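You operate a simulated robot arm through the tools that you are given. There is no shell and no other tool.

You run a simulated robot arm. Do the job below in one go: nothing can be reset, and whatever is moved stays where it is left.

## Task
Seal the grey tub in the lid press and put it back.
Fine: with the lid of its colour; push the empty sled back under the press.

The check looks at the end state, three seconds after you hand in, the way a careful person would. Anything else that was tipped, shoved, dropped, spilled or broken makes it a failure. A push-on lid holds only when it is set on centred and level and pressed home; a screw cap is set on level and turned clockwise until tight.

## Robot
A 7-joint arm with a two-finger parallel gripper, fixed in place. Base frame: the origin is at the foot of the arm, x ahead of it, y to its left, z up; the work surface is at about z = 680. Readings come in mm, degrees, newtons and seconds.
With the tool pointing down near the work surface it reaches from about 100 to 660 mm from the base axis. Its first joint turns from -66.0 to 66.0 degrees. Payload 1.57 kg.
The tool frame sits at the grasp point between the pads (the TCP): z along the fingers, y along the line on which they close. The tips reach 30 mm beyond it. The gripper opens to 80 mm. The fingers are 17 mm wide and 12 mm thick; the gripper's body (40 by 82 mm) begins 80 mm behind the TCP.
Orientation is told as [roll, pitch, yaw] about the base's x, y, z axes, in that order, counted from this pose: with the fingers straight down and closing along the base's y, the tool's x points along the base's -x, its y along +y and its z along -z.

## Interface
- The arm moves only by the tool apply_moves. Its argument "moves" is a list of rows, each a list of 7 numbers: the turn, a rotation vector about the tool's x, y, z in rad, then the shift along the tool's x, y, z in mm, then the opening in per cent of the stroke, from 0 (shut) to 100 (fully open). In form: [[ax, ay, az, tx, ty, tz, fingers], ...]. A call has 1 to 20 rows; each row shifts and turns the commanded pose from where the row before left it, along the tool's axes as they then stand. Each row takes 0.2 s and may step no farther than 50 mm and 8.6 degrees from the row before; otherwise, or with a gripper value out of range, the whole call is refused. Where a pose cannot be reached the arm comes as near as it can. A force on the tool above 90 N (or 10 N above the force at the start of the call, whichever is more), or a blocked arm, ends the call early, and 0.2 s more pass. The fingers move at their own pace (about 72 mm/s each) and stop on an object; they squeeze with about 26 N. The grip force told is the motor's: it shows also when the fingers shut on nothing. Time passes only in rows, and 0.2 s behind the last, so rows that do not move let the fingers close. It gives the time, the measured TCP pose, the force on the tool (base axes), the opening and the grip force at its end, in the units of the frame above (readings bear some noise), with the torque about the TCP (base axes, N m) and any sound that the robot's microphone picked up, and new pictures: "views" is both (left out), scene, wrist or none.
- Cameras (640 x 400 px; columns grow to the right, rows downward): "scene" is fixed at [33.2, 430.3, 1407.5]; the picture's right is [-0.85, -0.52, 0.00], its down [-0.35, 0.57, -0.74] and it looks along [0.39, -0.63, -0.67] (base axes); focal length 323 px, centre (320, 200). "wrist" rides on the gripper at [72, -7, -122] in the tool frame; the picture's right is [0.09, 1.00, 0.00], its down [-0.84, 0.08, -0.54] and it looks along [-0.54, 0.05, 0.84] (tool axes); focal length 238 px, centre (320, 200). There is no depth. A picture from a camera that has moved, and an enlarged one, comes with that camera's place and axes in the base frame and with its lens. The place of the scene camera against the robot may be out by one fixed shift of up to 18 mm in any direction.
- enlarge(camera, box): a new picture of the part [left, top, right, bottom] of that camera's present view, enlarged. No time passes.
- finish_job(): hands the job in; it is judged then, once.

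Nothing tells you positions but the pictures and the camera data. Unless the task says otherwise, let go and move clear before handing in.

The tools are called as a command line: name --pt "numbers of a row" for each row, then --argument value for the rest, lists and objects as JSON in quotes. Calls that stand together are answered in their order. apply_moves: Moves the arm, as the interface text tells. Its arguments: {"type":"object","properties":{"moves":{"type":"array","items":{"type":"array","items":{"type":"number"}}},"views":{"type":"string","enum":["both","scene","wrist","none"]}},"required":["moves"]} The other tools are called the same way: enlarge (camera, box) takes an enlarged picture of a part of a camera's view; finish_job () hands the job in.

At the start:

```text
t: 0.0
tcp_pos: [408.0, -65.8, 1098.4]
tool_rot: [-0.1, -0.1, 0.0]
ft_force: [-0.1, 0.2, 0.3]
ft_torque: [-0.01, 0.03, -0.01]
gripper_width: 79.9
gripper_force: 0.0
```

scene: 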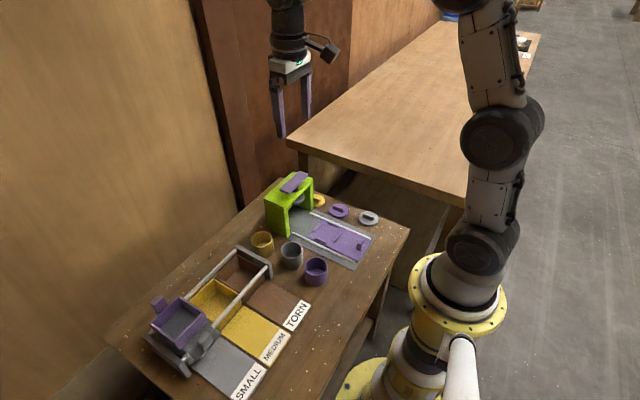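
wrist: 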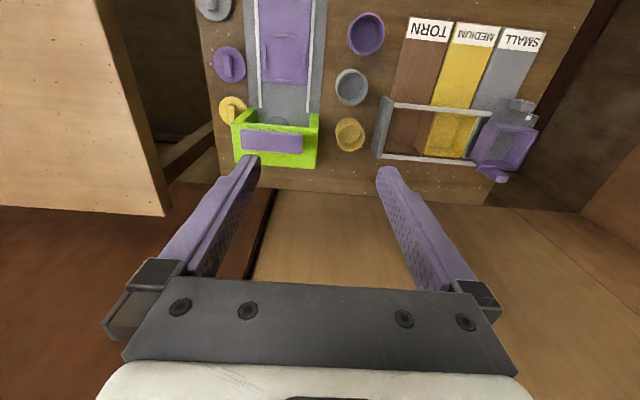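

I see a work table with a green press, a purple sled on a grey track, three tubs (yellow, grey, purple) and three lids (yellow, purple, grey). I'll enlarge both views to locate things before moving.

enlarge --camera "scene" --box '[220, 160, 420, 290]'

enlarge --camera "wrist" --box '[190, 0, 400, 180]'

enlarge --camera "wrist" --box '[360, 0, 570, 200]'

```text
3.08 times, centred on (320, 225) of scene
camera zoom: at [33.2, 430.3, 1407.5], right [-0.85, -0.52, 0.0], down [-0.35, 0.57, -0.74], along [0.39, -0.63, -0.67], focal length 994 px, centre (320, 123)
```

zoom: 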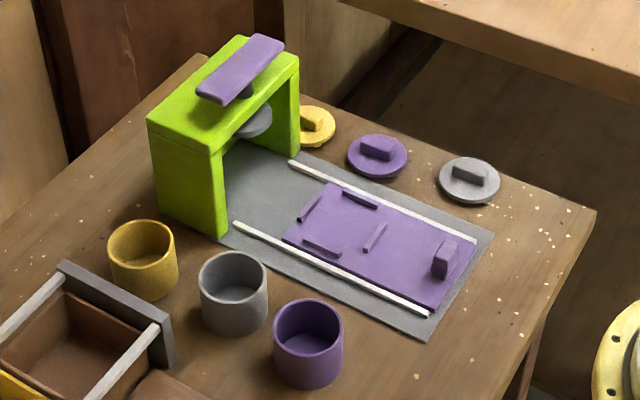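

```text
2.22 times, centred on (295, 90) of wrist
camera zoom: at [335.9, -72.3, 1219.7], right [-0.09, 1.0, 0.0], down [0.84, 0.08, 0.54], along [0.54, 0.05, -0.84], focal length 530 px, centre (376, 444)
```

zoom: 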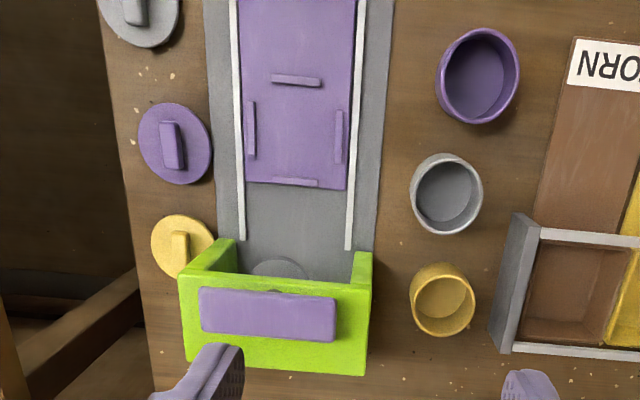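

```text
2.00 times, centred on (465, 100) of wrist
camera zoom: at [335.9, -72.3, 1219.7], right [-0.09, 1.0, 0.0], down [0.84, 0.08, 0.54], along [0.54, 0.05, -0.84], focal length 477 px, centre (30, 400)
```

zoom: 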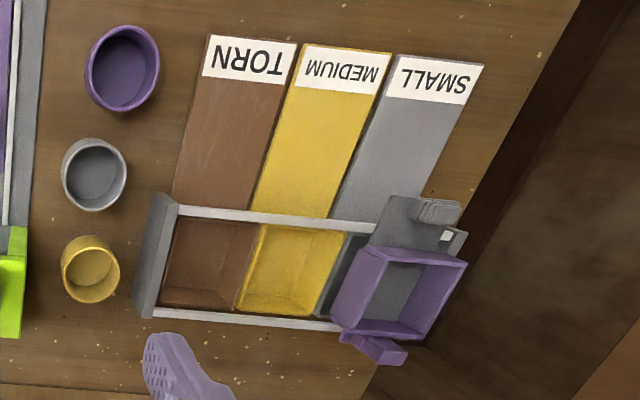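

The grey tub sits near (395, -7), the grey lid near (291, -262), and the sled nest near (362, -141), with the press just beyond it at larger x. I'll move the wrist camera closer, keeping well above everything, to get better measurements.

apply_moves --pt "0 0 0 31.6 -6.8 29.7 100" --pt "0 0 0 31.6 -6.8 29.7 100" --pt "0 0 0 31.6 -6.8 29.7 100" --pt "0 0 0 31.6 -6.8 29.7 100" --pt "0 0 0 31.6 -6.8 29.7 100" --pt "0 0 0 0 0 0 100" --views "both"

```text
t: 1.4
tcp_pos: [250.0, -100.1, 948.8]
tool_rot: [-0.1, -0.1, -0.2]
ft_force: [-0.3, 1.1, 0.3]
ft_torque: [0.04, 0.01, 0.03]
gripper_width: 80.1
gripper_force: 0.1
camera wrist: at [178.1, -106.7, 1070.4], right [-0.09, 1.0, 0.0], down [0.84, 0.08, 0.54], along [0.54, 0.05, -0.84], focal length 238 px, centre (320, 200)
```

scene: 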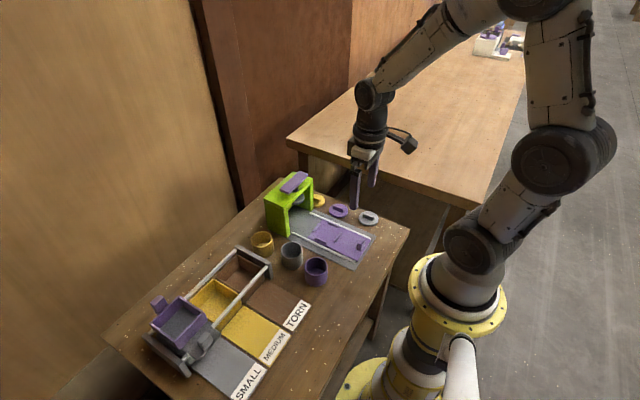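
wrist: 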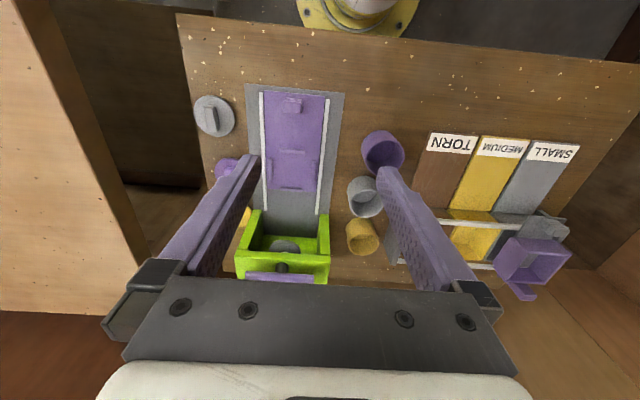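

enlarge --camera "wrist" --box '[180, 70, 420, 220]'

enlarge --camera "wrist" --box '[220, 190, 400, 300]'

enlarge --camera "scene" --box '[260, 165, 390, 246]'

```text
2.67 times, centred on (300, 145) of wrist
camera zoom: at [178.1, -106.7, 1070.4], right [-0.09, 1.0, 0.0], down [0.84, 0.08, 0.54], along [0.54, 0.05, -0.84], focal length 636 px, centre (373, 347)
```

zoom: 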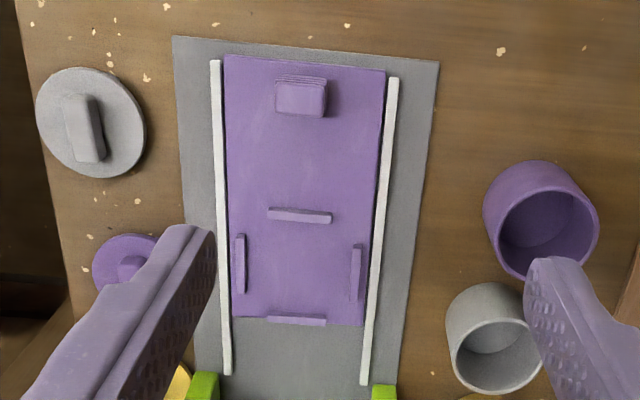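

```text
3.56 times, centred on (310, 245) of wrist
camera zoom: at [178.1, -106.7, 1070.4], right [-0.09, 1.0, 0.0], down [0.84, 0.08, 0.54], along [0.54, 0.05, -0.84], focal length 848 px, centre (356, 40)
```

zoom: 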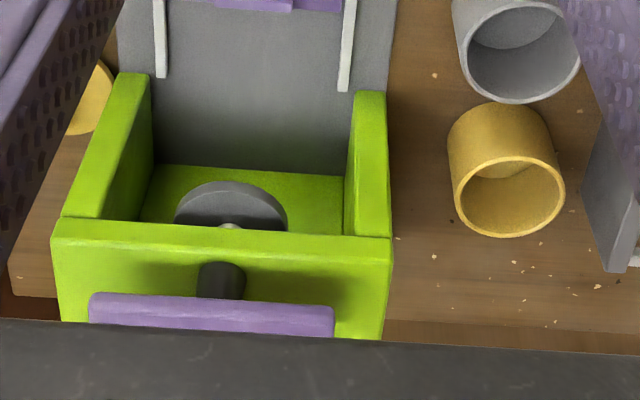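

```text
4.92 times, centred on (325, 206) of scene
camera zoom: at [33.2, 430.3, 1407.5], right [-0.85, -0.52, 0.0], down [-0.35, 0.57, -0.74], along [0.39, -0.63, -0.67], focal length 1590 px, centre (295, 173)
```

zoom: 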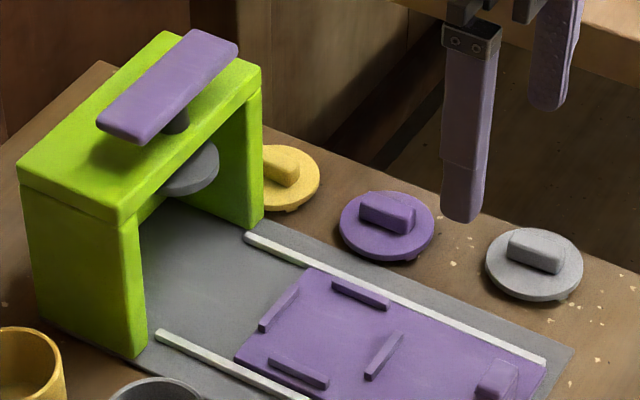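

I put the sled at x 238–403, y -182 to -94, with its nest centred near (363, -139). The press front is at about x 459, and the grey tub is at about (395, -8) with its rim near z 731. Next I hover over the grey tub to refine its position before gripping it.

apply_moves --pt "0 0 0 -29 18.4 23.8 100" --pt "0 0 0 -29 18.4 23.8 100" --pt "0 0 0 -29 18.4 23.8 100" --pt "0 0 0 -29 18.4 23.8 100" --pt "0 0 0 -29 18.4 23.8 100" --pt "0 0 0 0 0 0 100" --views "both"

enlarge --camera "wrist" --box '[200, 70, 440, 220]'

enlarge --camera "scene" --box '[230, 165, 360, 300]'

```text
t: 2.8
tcp_pos: [397.1, -8.1, 828.5]
tool_rot: [-0.1, -0.1, -0.1]
ft_force: [1.2, 0.5, -1.4]
ft_torque: [-0.02, -0.01, -0.02]
gripper_width: 80.0
gripper_force: 0.0
camera wrist: at [323.8, -14.6, 950.8], right [-0.09, 1.0, 0.0], down [0.84, 0.08, 0.54], along [0.54, 0.05, -0.84], focal length 238 px, centre (320, 200)
```

scene: 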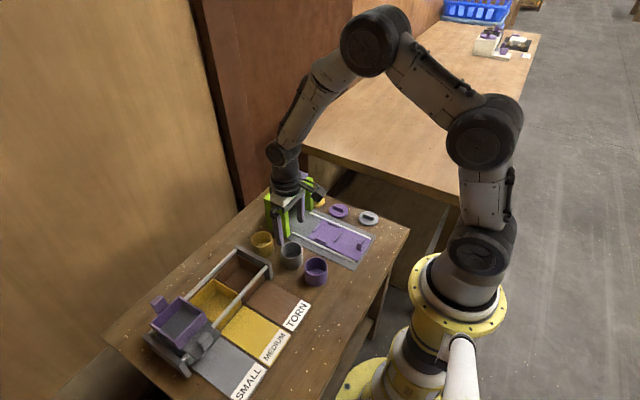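
wrist: 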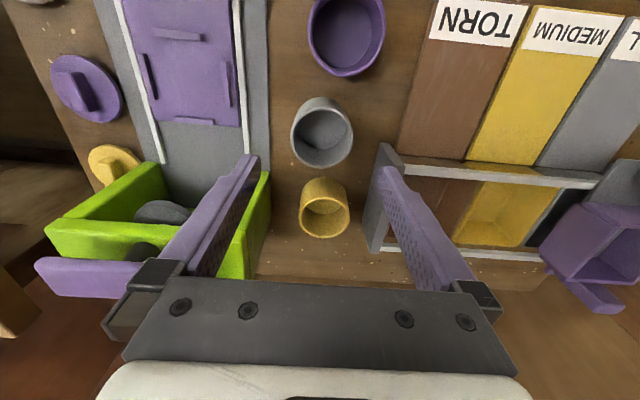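

```text
2.67 times, centred on (320, 145) of wrist
camera zoom: at [323.8, -14.6, 950.8], right [-0.09, 1.0, 0.0], down [0.84, 0.08, 0.54], along [0.54, 0.05, -0.84], focal length 636 px, centre (320, 347)
```

zoom: 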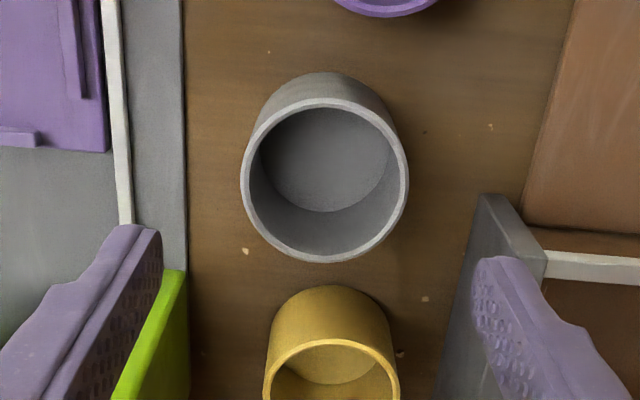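

```text
2.96 times, centred on (295, 232) of scene
camera zoom: at [33.2, 430.3, 1407.5], right [-0.85, -0.52, 0.0], down [-0.35, 0.57, -0.74], along [0.39, -0.63, -0.67], focal length 957 px, centre (394, 104)
```

zoom: 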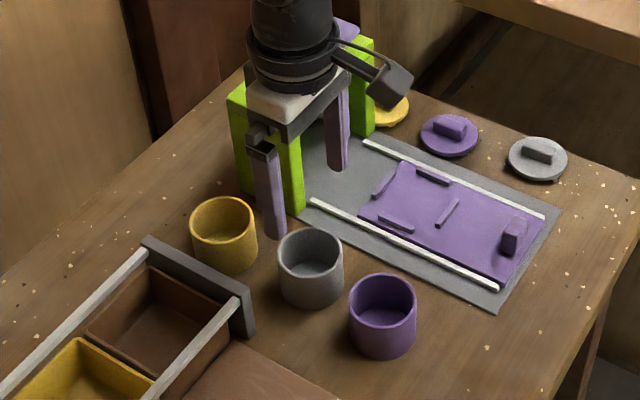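

The tub centre comes out at about (395.5, -6.5), roughly 60 mm across with the rim near z 731, so it fits between the fingers. I'll narrow the opening to 90% for clearance from the rack plate, lower to just above the rim and check.

apply_moves --pt "0 0 0 0.8 0.8 20 90" --pt "0 0 0 0.7 0.7 20 90" --pt "0 0 0 0 0 20 90" --pt "0 0 0 0 0 0 90" --views "both"

enlarge --camera "wrist" --box '[200, 70, 440, 220]'

enlarge --camera "scene" --box '[230, 165, 360, 300]'

```text
t: 3.8
tcp_pos: [395.5, -8.1, 769.0]
tool_rot: [-0.1, -0.1, -0.1]
ft_force: [0.8, -0.7, 0.6]
ft_torque: [0.01, -0.03, -0.02]
gripper_width: 72.1
gripper_force: 0.0
camera wrist: at [321.9, -13.5, 891.2], right [-0.09, 1.0, 0.0], down [0.84, 0.08, 0.54], along [0.54, 0.05, -0.84], focal length 238 px, centre (320, 200)
```

scene: 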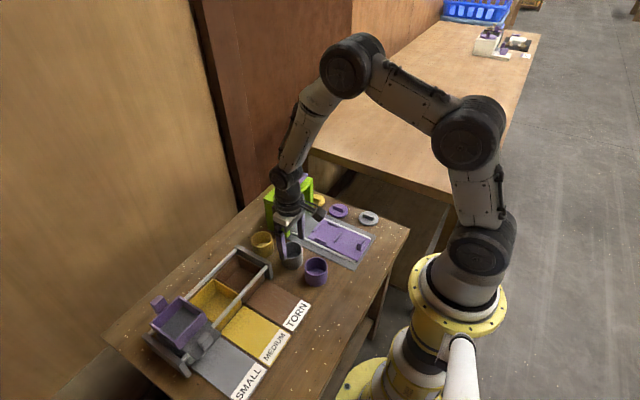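
wrist: 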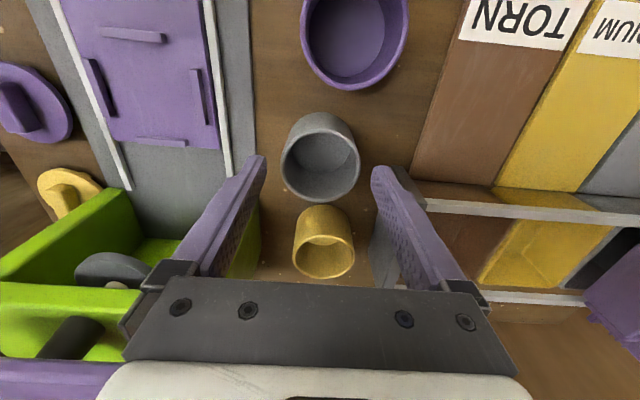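

```text
2.67 times, centred on (320, 145) of wrist
camera zoom: at [321.9, -13.5, 891.2], right [-0.09, 1.0, 0.0], down [0.84, 0.08, 0.54], along [0.54, 0.05, -0.84], focal length 636 px, centre (320, 347)
```

zoom: 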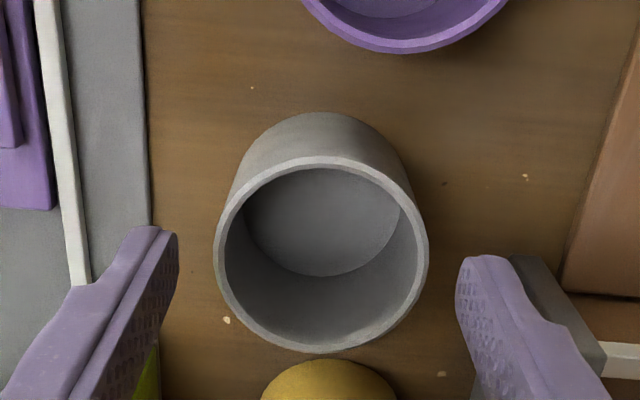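

```text
2.96 times, centred on (295, 232) of scene
camera zoom: at [33.2, 430.3, 1407.5], right [-0.85, -0.52, 0.0], down [-0.35, 0.57, -0.74], along [0.39, -0.63, -0.67], focal length 957 px, centre (394, 104)
```

zoom: 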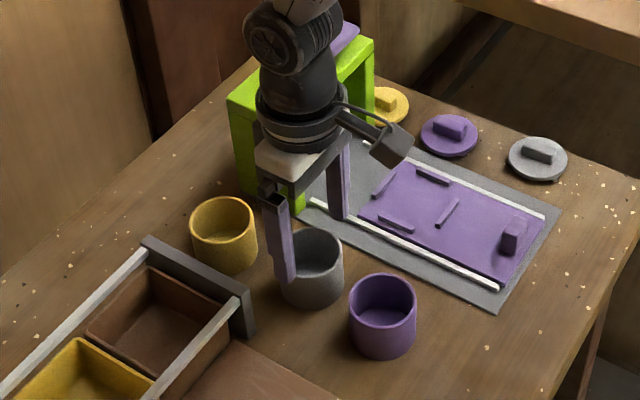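

The tub centre is about 3.5 mm farther out in x than the TCP and aligned in y. I'll shift for that, lower so the fingertips are about 15 mm above the table, and close gently.

apply_moves --pt "0 0 0 -3.5 0 15 90" --pt "0 0 0 0 0 15 90" --pt "0 0 0 0 0 14 90" --pt "0 0 0 0 0 0 80" --pt "0 0 0 0 0 0 70" --pt "0 0 0 0 0 0 50" --pt "0 0 0 0 0 0 50" --views "both"

enlarge --camera "wrist" --box '[200, 70, 440, 220]'

enlarge --camera "scene" --box '[230, 165, 360, 300]'

```text
t: 5.4
tcp_pos: [398.2, -8.5, 725.4]
tool_rot: [-0.1, -0.1, -0.2]
ft_force: [0.7, -0.1, -0.3]
ft_torque: [0.0, -0.02, 0.04]
gripper_width: 58.6
gripper_force: 26.0
camera wrist: at [325.5, -14.1, 848.1], right [-0.09, 1.0, 0.0], down [0.84, 0.08, 0.54], along [0.54, 0.05, -0.84], focal length 238 px, centre (320, 200)
```

scene: 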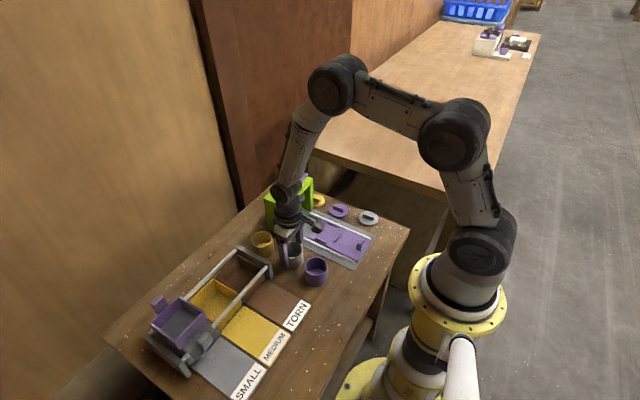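
wrist: 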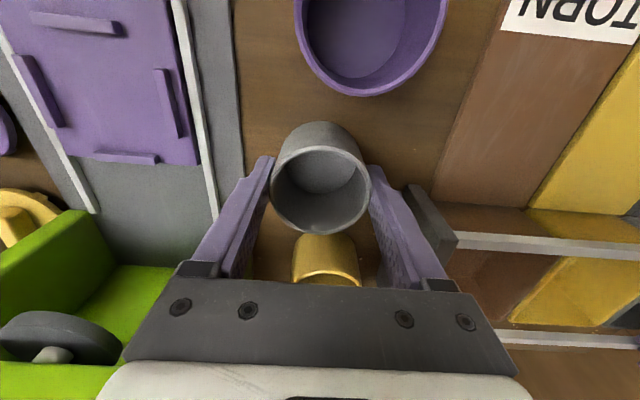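

```text
2.67 times, centred on (320, 145) of wrist
camera zoom: at [325.5, -14.1, 848.1], right [-0.09, 1.0, 0.0], down [0.84, 0.08, 0.54], along [0.54, 0.05, -0.84], focal length 636 px, centre (320, 347)
```

zoom: 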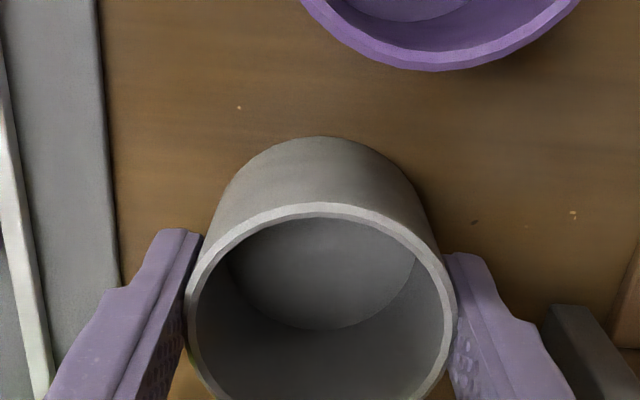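

```text
2.96 times, centred on (295, 232) of scene
camera zoom: at [33.2, 430.3, 1407.5], right [-0.85, -0.52, 0.0], down [-0.35, 0.57, -0.74], along [0.39, -0.63, -0.67], focal length 957 px, centre (394, 104)
```

zoom: 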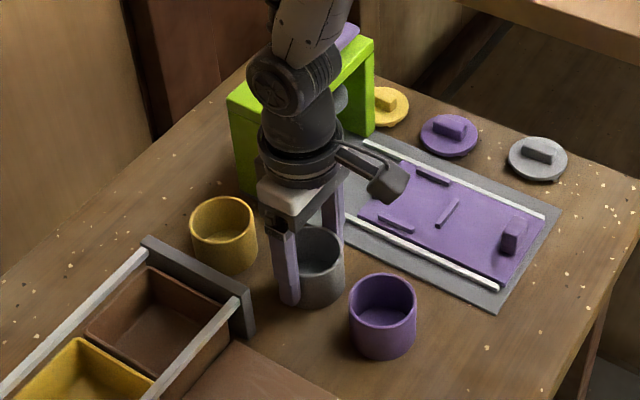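

The tub is gripped at 58.6 mm width. I'll lift it 60 mm and check both the hold and the sled nest.

apply_moves --pt "0 0 0 0 0 -10 50" --pt "0 0 0 0 0 -20 50" --pt "0 0 0 0 0 -30 50" --pt "0 0 0 0 0 0 50" --views "both"

enlarge --camera "wrist" --box '[20, 0, 260, 150]'

enlarge --camera "scene" --box '[230, 165, 360, 300]'

```text
t: 6.4
tcp_pos: [398.5, -7.9, 785.7]
tool_rot: [-0.1, -0.1, -0.1]
ft_force: [0.0, 0.1, 0.3]
ft_torque: [-0.02, -0.02, 0.01]
gripper_width: 58.6
gripper_force: 26.3
camera wrist: at [325.0, -13.9, 908.4], right [-0.09, 1.0, 0.0], down [0.84, 0.08, 0.54], along [0.54, 0.05, -0.84], focal length 238 px, centre (320, 200)
```

scene: 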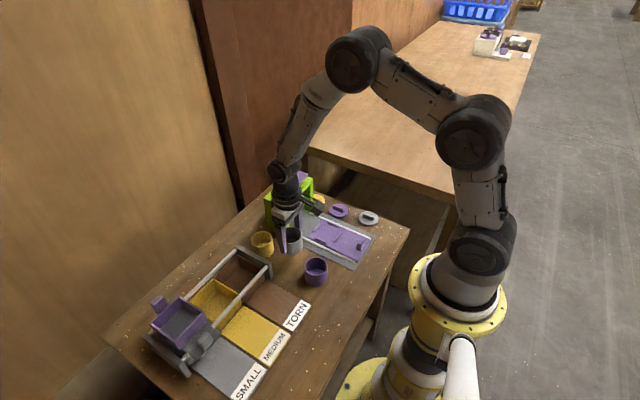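
wrist: 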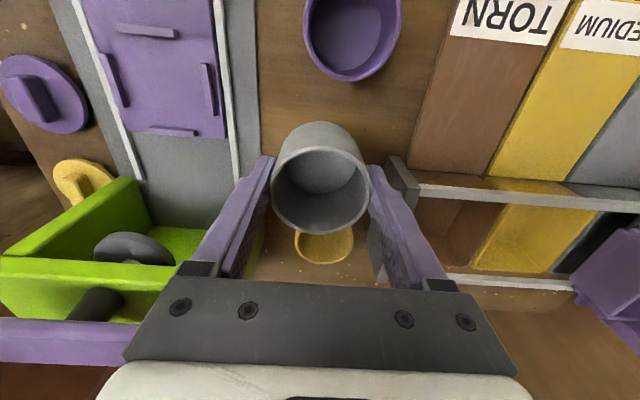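

```text
2.67 times, centred on (140, 75) of wrist
camera zoom: at [325.0, -13.9, 908.4], right [-0.09, 1.0, 0.0], down [0.84, 0.08, 0.54], along [0.54, 0.05, -0.84], focal length 636 px, centre (800, 533)
```

zoom: 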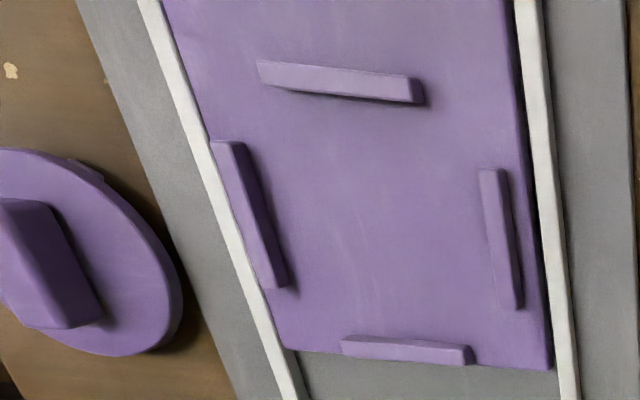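

```text
2.96 times, centred on (295, 232) of scene
camera zoom: at [33.2, 430.3, 1407.5], right [-0.85, -0.52, 0.0], down [-0.35, 0.57, -0.74], along [0.39, -0.63, -0.67], focal length 957 px, centre (394, 104)
```

zoom: 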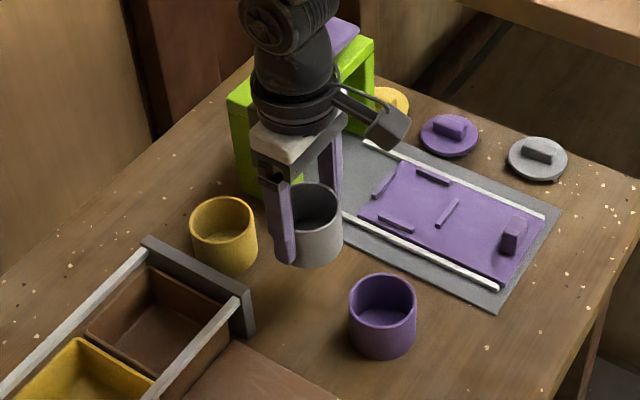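

The tub is held and lifted, and the nest centre now measures about (363.3, -138.2). I'll carry the tub above the nest and check alignment.

apply_moves --pt "0 0 0 8.3 -33 0 50" --pt "0 0 0 8.3 -33 0 50" --pt "0 0 0 8.3 -33 0 50" --pt "0 0 0 8.3 -33 0 50" --pt "0 0 0 0 0 0 50" --pt "0 0 0 0 0 0 50" --views "both"

enlarge --camera "wrist" --box '[200, 60, 440, 210]'

enlarge --camera "scene" --box '[260, 165, 390, 285]'

```text
t: 7.8
tcp_pos: [365.0, -140.9, 785.9]
tool_rot: [-0.1, -0.1, -0.1]
ft_force: [0.1, -0.6, 0.1]
ft_torque: [-0.02, 0.0, -0.04]
gripper_width: 58.6
gripper_force: 26.3
camera wrist: at [291.7, -146.2, 908.7], right [-0.09, 1.0, 0.0], down [0.84, 0.08, 0.54], along [0.54, 0.05, -0.84], focal length 238 px, centre (320, 200)
```

scene: 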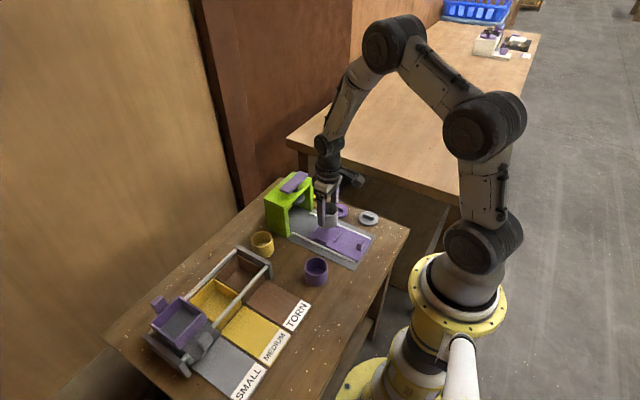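
wrist: 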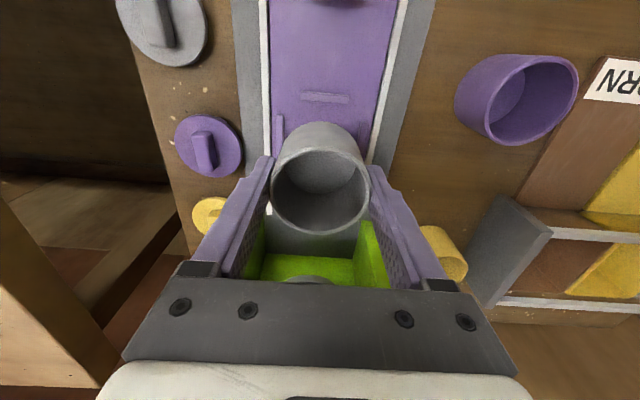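

```text
2.67 times, centred on (320, 135) of wrist
camera zoom: at [291.7, -146.2, 908.7], right [-0.09, 1.0, 0.0], down [0.84, 0.08, 0.54], along [0.54, 0.05, -0.84], focal length 636 px, centre (320, 373)
```

zoom: 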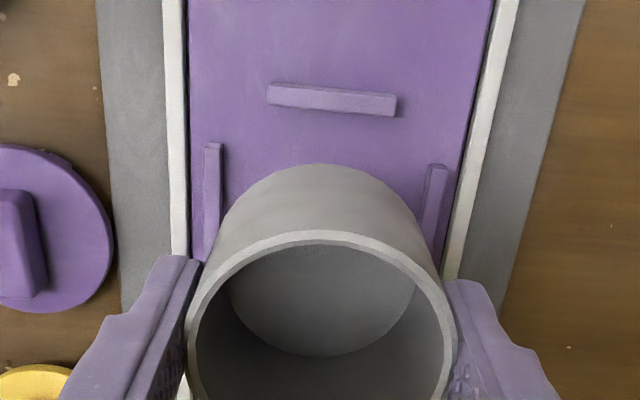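

```text
3.33 times, centred on (325, 225) of scene
camera zoom: at [33.2, 430.3, 1407.5], right [-0.85, -0.52, 0.0], down [-0.35, 0.57, -0.74], along [0.39, -0.63, -0.67], focal length 1076 px, centre (303, 117)
```

zoom: 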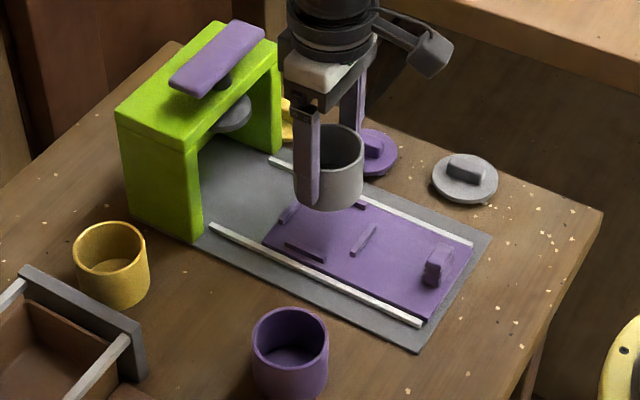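

The tub is lined up with the nest. Both side ribs sit symmetrically at y about -175 and -102, and the nest centre x is about 363.5. I'll lower it close to the sled and then feel for contact in small steps.

apply_moves --pt "0 0 0 0 0 15 50" --pt "0 0 0 0 0 15 50" --pt "0 0 0 0 0 10 50" --pt "0 0 0 0 0 4 50" --pt "0 0 0 0 0 0 50" --views "both"

enlarge --camera "wrist" --box '[200, 60, 440, 210]'

enlarge --camera "scene" --box '[260, 165, 390, 285]'

```text
t: 9.0
tcp_pos: [364.4, -140.1, 742.7]
tool_rot: [-0.1, -0.1, -0.1]
ft_force: [0.1, -0.2, -0.1]
ft_torque: [-0.03, 0.02, -0.01]
gripper_width: 58.9
gripper_force: 26.2
camera wrist: at [292.0, -146.1, 864.3], right [-0.09, 1.0, 0.0], down [0.84, 0.08, 0.54], along [0.54, 0.05, -0.84], focal length 238 px, centre (320, 200)
```

scene: 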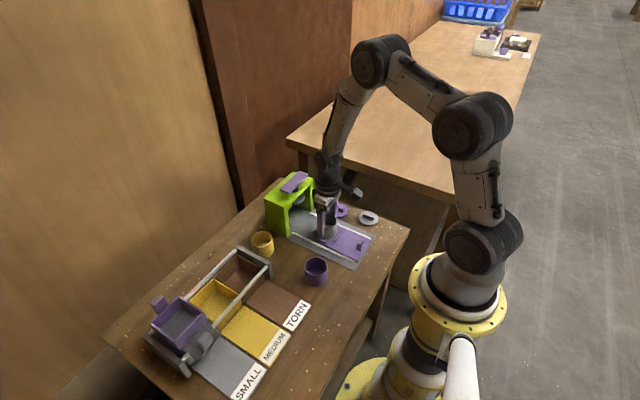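
wrist: 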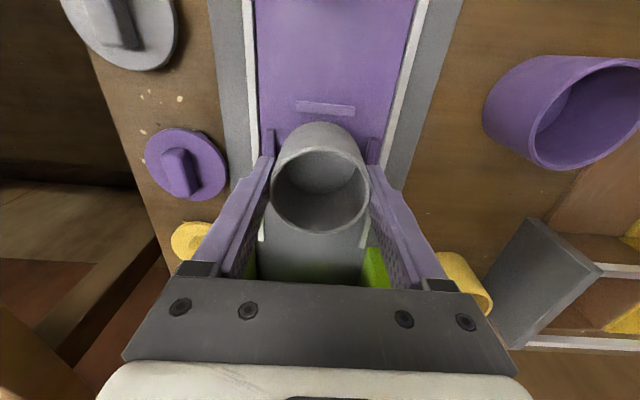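

```text
2.67 times, centred on (320, 135) of wrist
camera zoom: at [292.0, -146.1, 864.3], right [-0.09, 1.0, 0.0], down [0.84, 0.08, 0.54], along [0.54, 0.05, -0.84], focal length 636 px, centre (320, 373)
```

zoom: 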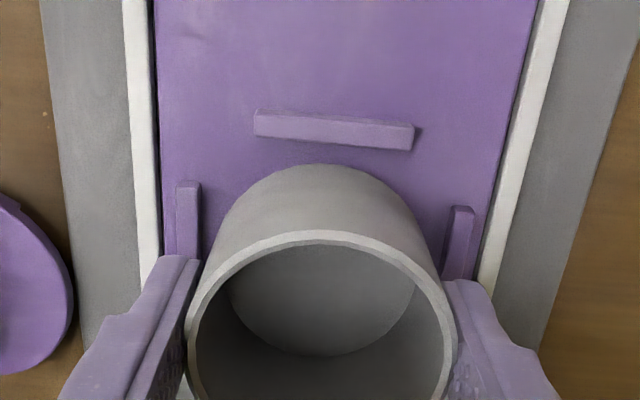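

```text
3.33 times, centred on (325, 225) of scene
camera zoom: at [33.2, 430.3, 1407.5], right [-0.85, -0.52, 0.0], down [-0.35, 0.57, -0.74], along [0.39, -0.63, -0.67], focal length 1076 px, centre (303, 117)
```

zoom: 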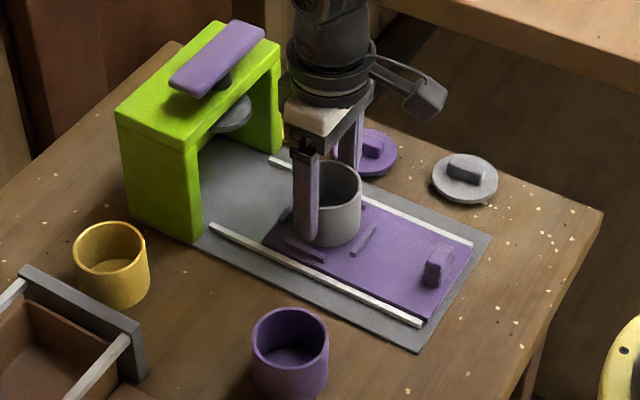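

It's tracking down well centred and with no contact yet, so I'll keep creeping down in small steps.

apply_moves --pt "0 0 0 0 0 1 50" --pt "0 0 0 0 0 1 50" --pt "0 0 0 0 0 1 50" --pt "0 0 0 0 0 0 50" --views "none"

```text
t: 10.0
tcp_pos: [366.0, -140.2, 738.5]
tool_rot: [-0.1, 0.0, -0.1]
ft_force: [-0.7, -0.5, -0.5]
ft_torque: [-0.01, 0.04, 0.01]
gripper_width: 58.6
gripper_force: 26.1
```

apply_moves --pt "0 0 0 0 0 1 50" --pt "0 0 0 0 0 1 50" --pt "0 0 0 0 0 0 50" --views "none"

```text
t: 10.8
tcp_pos: [365.4, -139.8, 738.2]
tool_rot: [-0.2, -0.2, -0.1]
ft_force: [0.3, 0.4, 7.1]
ft_torque: [0.15, 0.04, 0.02]
gripper_width: 58.5
gripper_force: 26.1
```

Contact is felt at about 7 N, so the tub base is on the sled. I'll release it and rise straight up, then look.

apply_moves --pt "0 0 0 0 0 -0.5 76" --pt "0 0 0 0 0 0 82" --pt "0 0 0 0 0 0 92" --pt "0 0 0 0 0 0 92" --pt "0 0 0 0 0 -20 92" --pt "0 0 0 0 0 -35 92" --pt "0 0 0 0 0 -45 92" --pt "0 0 0 0 0 0 92" --views "both"

enlarge --camera "wrist" --box '[200, 40, 440, 190]'

enlarge --camera "scene" --box '[260, 165, 390, 285]'

```text
t: 12.6
tcp_pos: [365.5, -139.6, 837.8]
tool_rot: [-0.1, 0.0, -0.1]
ft_force: [-0.4, 0.1, 0.6]
ft_torque: [0.0, -0.02, -0.03]
gripper_width: 73.6
gripper_force: 0.0
camera wrist: at [292.5, -145.0, 960.3], right [-0.09, 1.0, 0.0], down [0.84, 0.08, 0.54], along [0.54, 0.05, -0.84], focal length 238 px, centre (320, 200)
```

scene: 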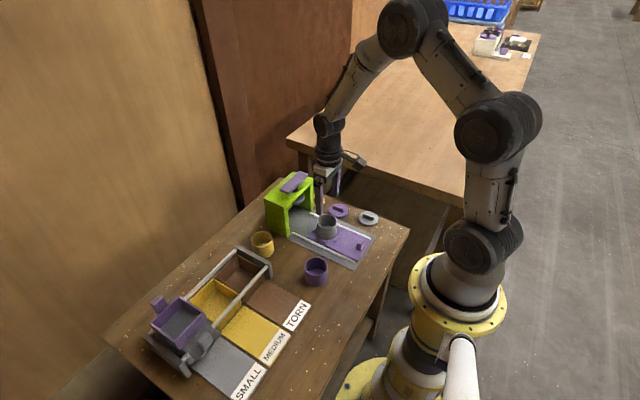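
wrist: 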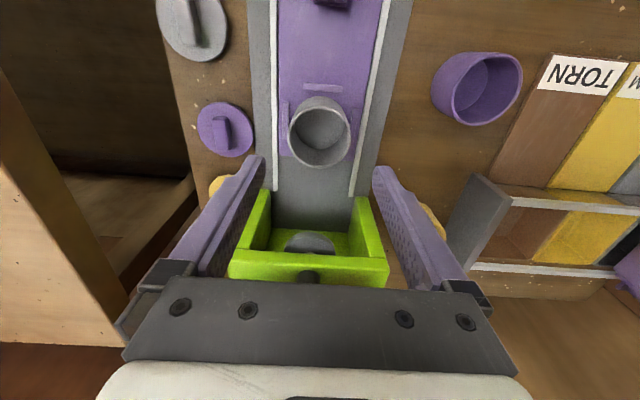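

```text
2.67 times, centred on (320, 115) of wrist
camera zoom: at [292.5, -145.0, 960.3], right [-0.09, 1.0, 0.0], down [0.84, 0.08, 0.54], along [0.54, 0.05, -0.84], focal length 636 px, centre (320, 427)
```

zoom: 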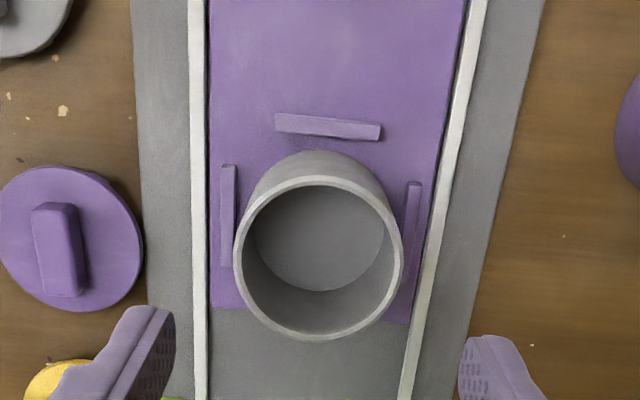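

```text
3.33 times, centred on (325, 225) of scene
camera zoom: at [33.2, 430.3, 1407.5], right [-0.85, -0.52, 0.0], down [-0.35, 0.57, -0.74], along [0.39, -0.63, -0.67], focal length 1076 px, centre (303, 117)
```

zoom: 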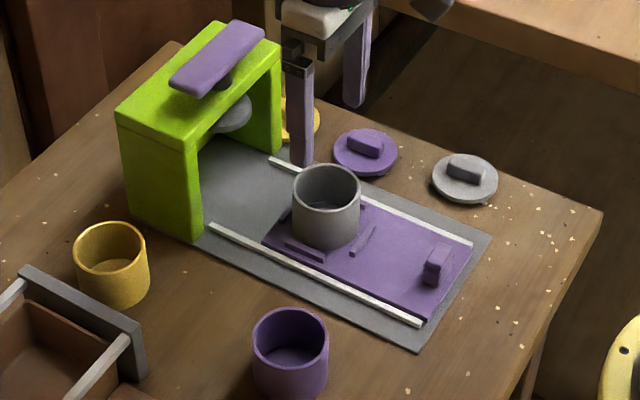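

The tub stands in the nest with all four ribs around it. Next is the grey lid near (283, -261), so I'll hover above it to see its handle bar.

apply_moves --pt "0 0 0 20.2 -30.7 4.6 92" --pt "0 0 0 20.2 -30.7 4.6 92" --pt "0 0 0 20.2 -30.7 4.6 92" --pt "0 0 0 20.2 -30.7 4.6 92" --pt "0 0 0 0 0 0 92" --pt "0 0 0 0 0 0 92" --views "both"

enlarge --camera "wrist" --box '[220, 60, 420, 185]'

enlarge --camera "scene" --box '[330, 185, 410, 235]'

```text
t: 14.0
tcp_pos: [284.3, -261.4, 819.1]
tool_rot: [-0.1, -0.1, 0.0]
ft_force: [0.0, -0.2, 0.0]
ft_torque: [-0.03, 0.02, -0.02]
gripper_width: 73.5
gripper_force: 0.0
camera wrist: at [211.3, -268.1, 940.5], right [-0.09, 1.0, 0.0], down [0.84, 0.08, 0.54], along [0.54, 0.05, -0.84], focal length 238 px, centre (320, 200)
```

scene: 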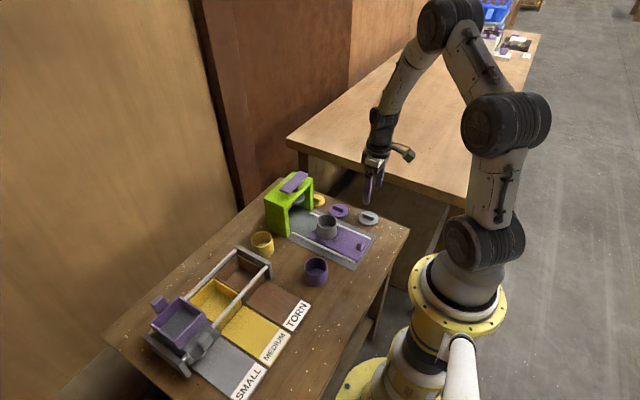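
wrist: 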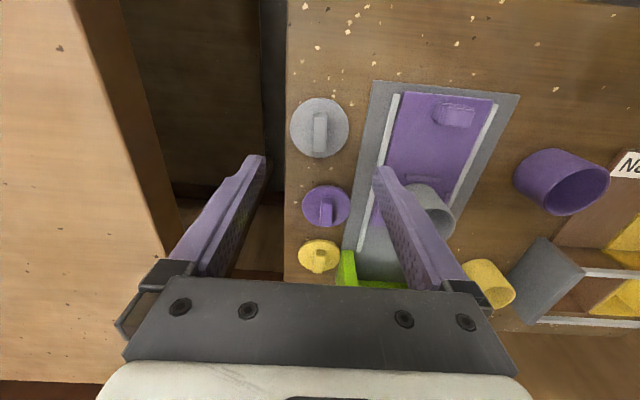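

```text
3.20 times, centred on (320, 122) of wrist
camera zoom: at [211.3, -268.1, 940.5], right [-0.09, 1.0, 0.0], down [0.84, 0.08, 0.54], along [0.54, 0.05, -0.84], focal length 763 px, centre (320, 448)
```

zoom: 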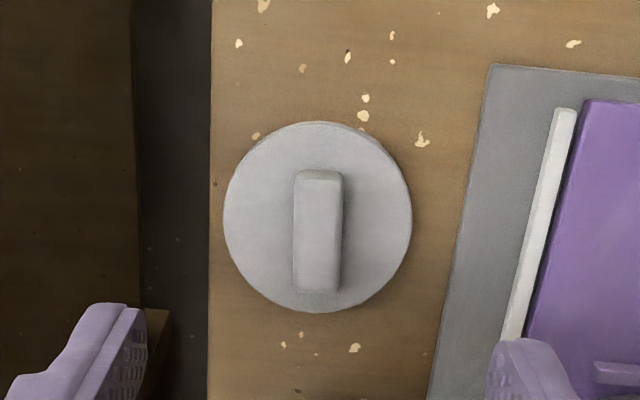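

```text
8.00 times, centred on (370, 210) of scene
camera zoom: at [33.2, 430.3, 1407.5], right [-0.85, -0.52, 0.0], down [-0.35, 0.57, -0.74], along [0.39, -0.63, -0.67], focal length 2583 px, centre (-80, 120)
```

zoom: 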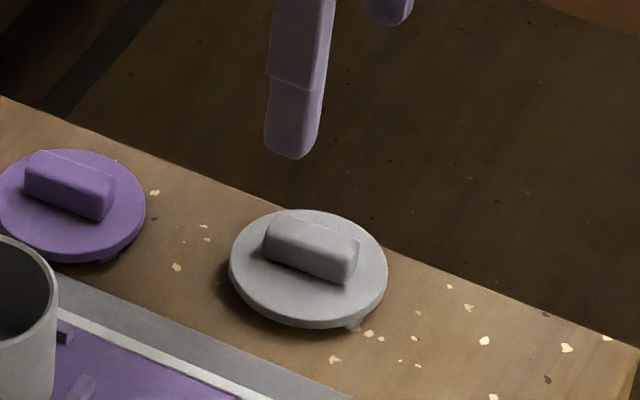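

The grey lid is centred near (283, -262.4). Its bar is 15 mm wide and runs nearly along x, yawed about 3.7°, with the disc top near z 690. I'll align to the bar, narrow the fingers and lower to just above it.

apply_moves --pt "0 0 0 0 -1.3 0 45" --pt "0 0 -0.065 0 0 0 45" --pt "0 0 0 0 0 35 45" --pt "0 0 0 0 0 30 45" --pt "0 0 0 0 0 13 45" --pt "0 0 0 0 0 0 45" --views "both"

enlarge --camera "wrist" --box '[220, 90, 420, 215]'

enlarge --camera "scene" --box '[330, 185, 410, 235]'

```text
t: 15.4
tcp_pos: [285.1, -263.2, 739.9]
tool_rot: [-0.2, -0.1, 3.7]
ft_force: [-0.5, -0.7, -0.7]
ft_torque: [0.01, 0.0, 0.0]
gripper_width: 36.0
gripper_force: 0.1
camera wrist: at [212.2, -273.9, 862.6], right [-0.15, 0.99, 0.0], down [0.83, 0.13, 0.54], along [0.54, 0.08, -0.84], focal length 238 px, centre (320, 200)
```

scene: 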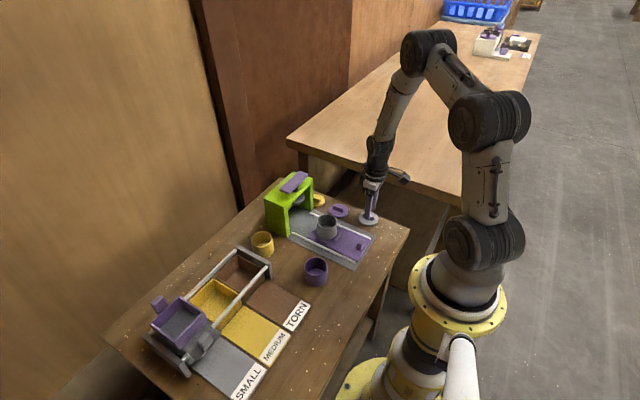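
wrist: 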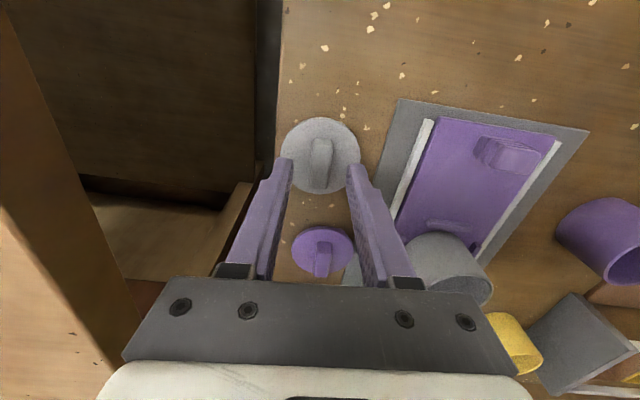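

```text
3.20 times, centred on (320, 152) of wrist
camera zoom: at [212.2, -273.9, 862.6], right [-0.15, 0.99, 0.0], down [0.83, 0.13, 0.54], along [0.54, 0.08, -0.84], focal length 763 px, centre (320, 352)
```

zoom: 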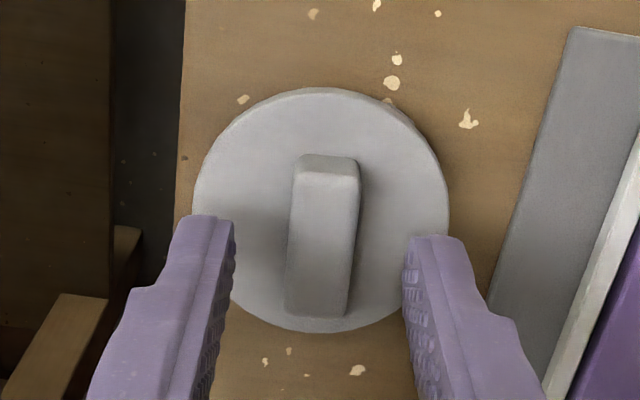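

```text
8.00 times, centred on (370, 210) of scene
camera zoom: at [33.2, 430.3, 1407.5], right [-0.85, -0.52, 0.0], down [-0.35, 0.57, -0.74], along [0.39, -0.63, -0.67], focal length 2583 px, centre (-80, 120)
```

zoom: 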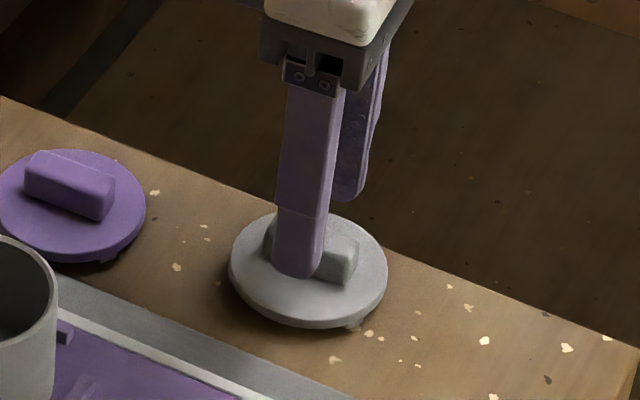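

The bar is centred between the fingers. I'll lower about 15 mm so the tips straddle the bar just above the disc, and check the force.

apply_moves --pt "0 0 0 0 0 6 45" --pt "0 0 0 0 0 5 45" --pt "0 0 0 0 0 4 45" --pt "0 0 0 0 0 0 45" --views "both"

enlarge --camera "wrist" --box '[220, 90, 420, 215]'

enlarge --camera "scene" --box '[330, 185, 410, 235]'

```text
t: 16.4
tcp_pos: [283.1, -263.1, 725.9]
tool_rot: [-0.2, -0.1, 3.7]
ft_force: [-0.7, 0.2, -0.2]
ft_torque: [0.0, 0.02, 0.01]
gripper_width: 36.0
gripper_force: 0.0
camera wrist: at [211.3, -274.1, 848.3], right [-0.15, 0.99, 0.0], down [0.83, 0.13, 0.54], along [0.54, 0.08, -0.84], focal length 238 px, centre (320, 200)
```

scene: 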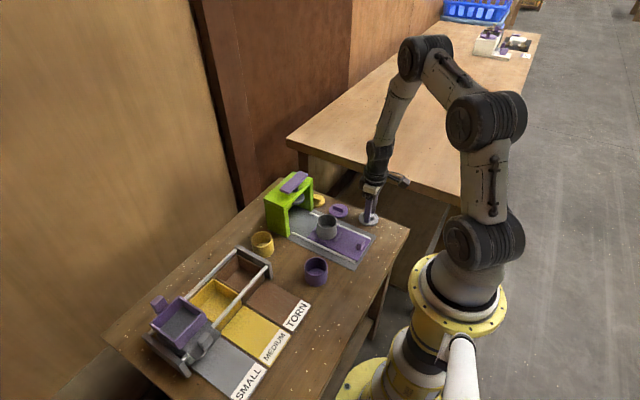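
wrist: 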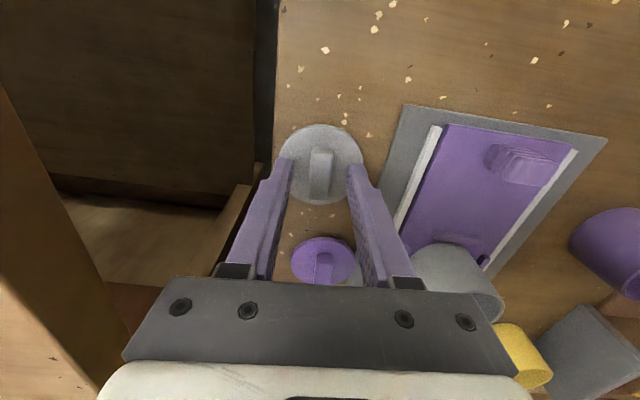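

```text
3.20 times, centred on (320, 152) of wrist
camera zoom: at [211.3, -274.1, 848.3], right [-0.15, 0.99, 0.0], down [0.83, 0.13, 0.54], along [0.54, 0.08, -0.84], focal length 763 px, centre (320, 352)
```

zoom: 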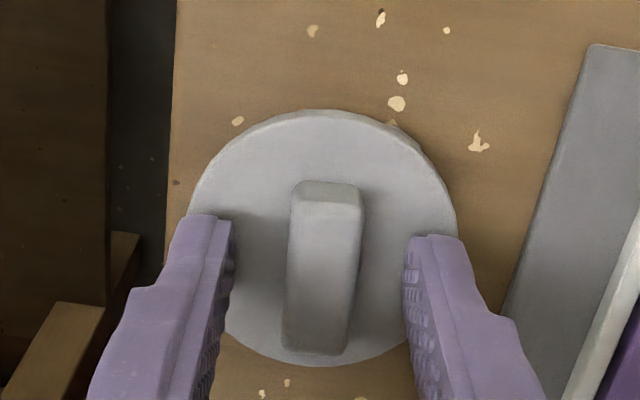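

```text
8.00 times, centred on (370, 210) of scene
camera zoom: at [33.2, 430.3, 1407.5], right [-0.85, -0.52, 0.0], down [-0.35, 0.57, -0.74], along [0.39, -0.63, -0.67], focal length 2583 px, centre (-80, 120)
```

zoom: 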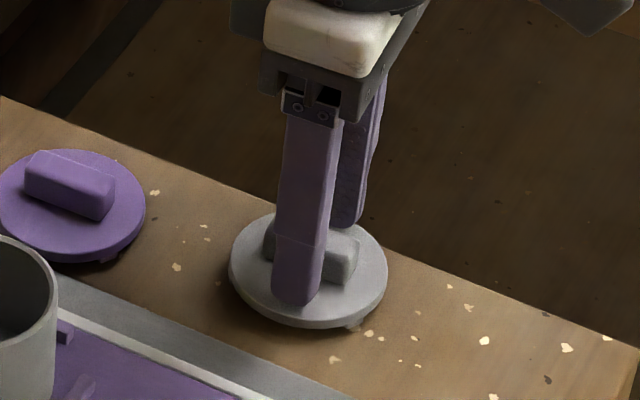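

apply_moves --pt "0 0 0 0 0 1 45" --pt "0 0 0 0 0 1 45" --pt "0 0 0 0 0 0 45" --views "none"

```text
t: 17.2
tcp_pos: [283.1, -262.7, 723.8]
tool_rot: [-0.3, -0.1, 3.6]
ft_force: [1.0, -0.1, -0.6]
ft_torque: [-0.03, -0.01, -0.01]
gripper_width: 36.1
gripper_force: 0.1
```

There's no contact with the disc, and the tips are close above it. I'll close on the bar gently.

apply_moves --pt "0 0 0 0 0 0 32" --pt "0 0 0 0 0 0 26" --pt "0 0 0 0 0 0 21" --pt "0 0 0 0 0 0 17" --pt "0 0 0 0 0 0 8" --pt "0 0 0 0 0 0 5" --pt "0 0 0 0 0 0 5" --views "both"

enlarge --camera "wrist" --box '[220, 90, 420, 215]'

```text
t: 18.8
tcp_pos: [284.4, -263.4, 723.3]
tool_rot: [-0.2, 0.0, 3.6]
ft_force: [-0.1, 0.0, -0.2]
ft_torque: [-0.01, 0.0, 0.02]
gripper_width: 13.2
gripper_force: 25.5
camera wrist: at [211.5, -273.7, 846.8], right [-0.15, 0.99, 0.0], down [0.83, 0.13, 0.54], along [0.54, 0.08, -0.84], focal length 238 px, centre (320, 200)
```

scene: 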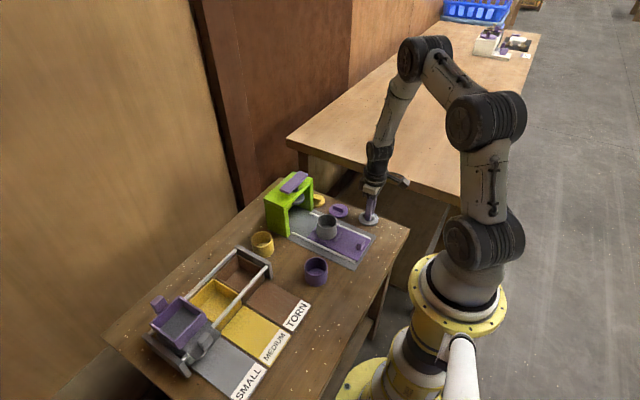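
wrist: 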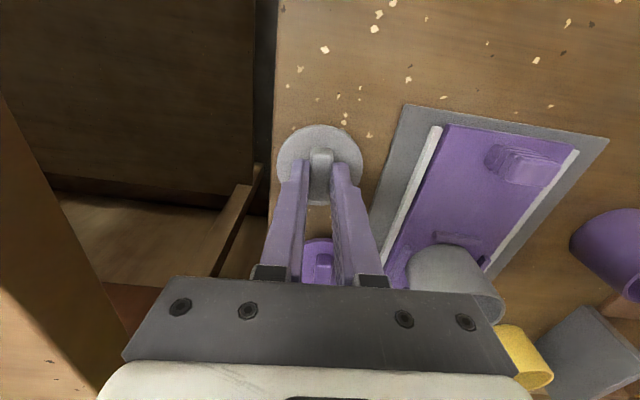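

```text
3.20 times, centred on (320, 152) of wrist
camera zoom: at [211.5, -273.7, 846.8], right [-0.15, 0.99, 0.0], down [0.83, 0.13, 0.54], along [0.54, 0.08, -0.84], focal length 763 px, centre (320, 352)
```

zoom: 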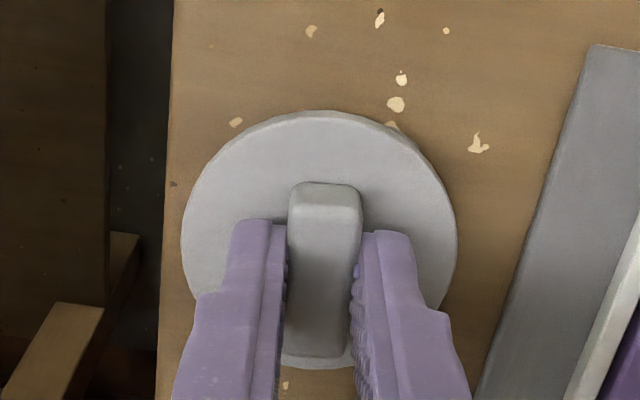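

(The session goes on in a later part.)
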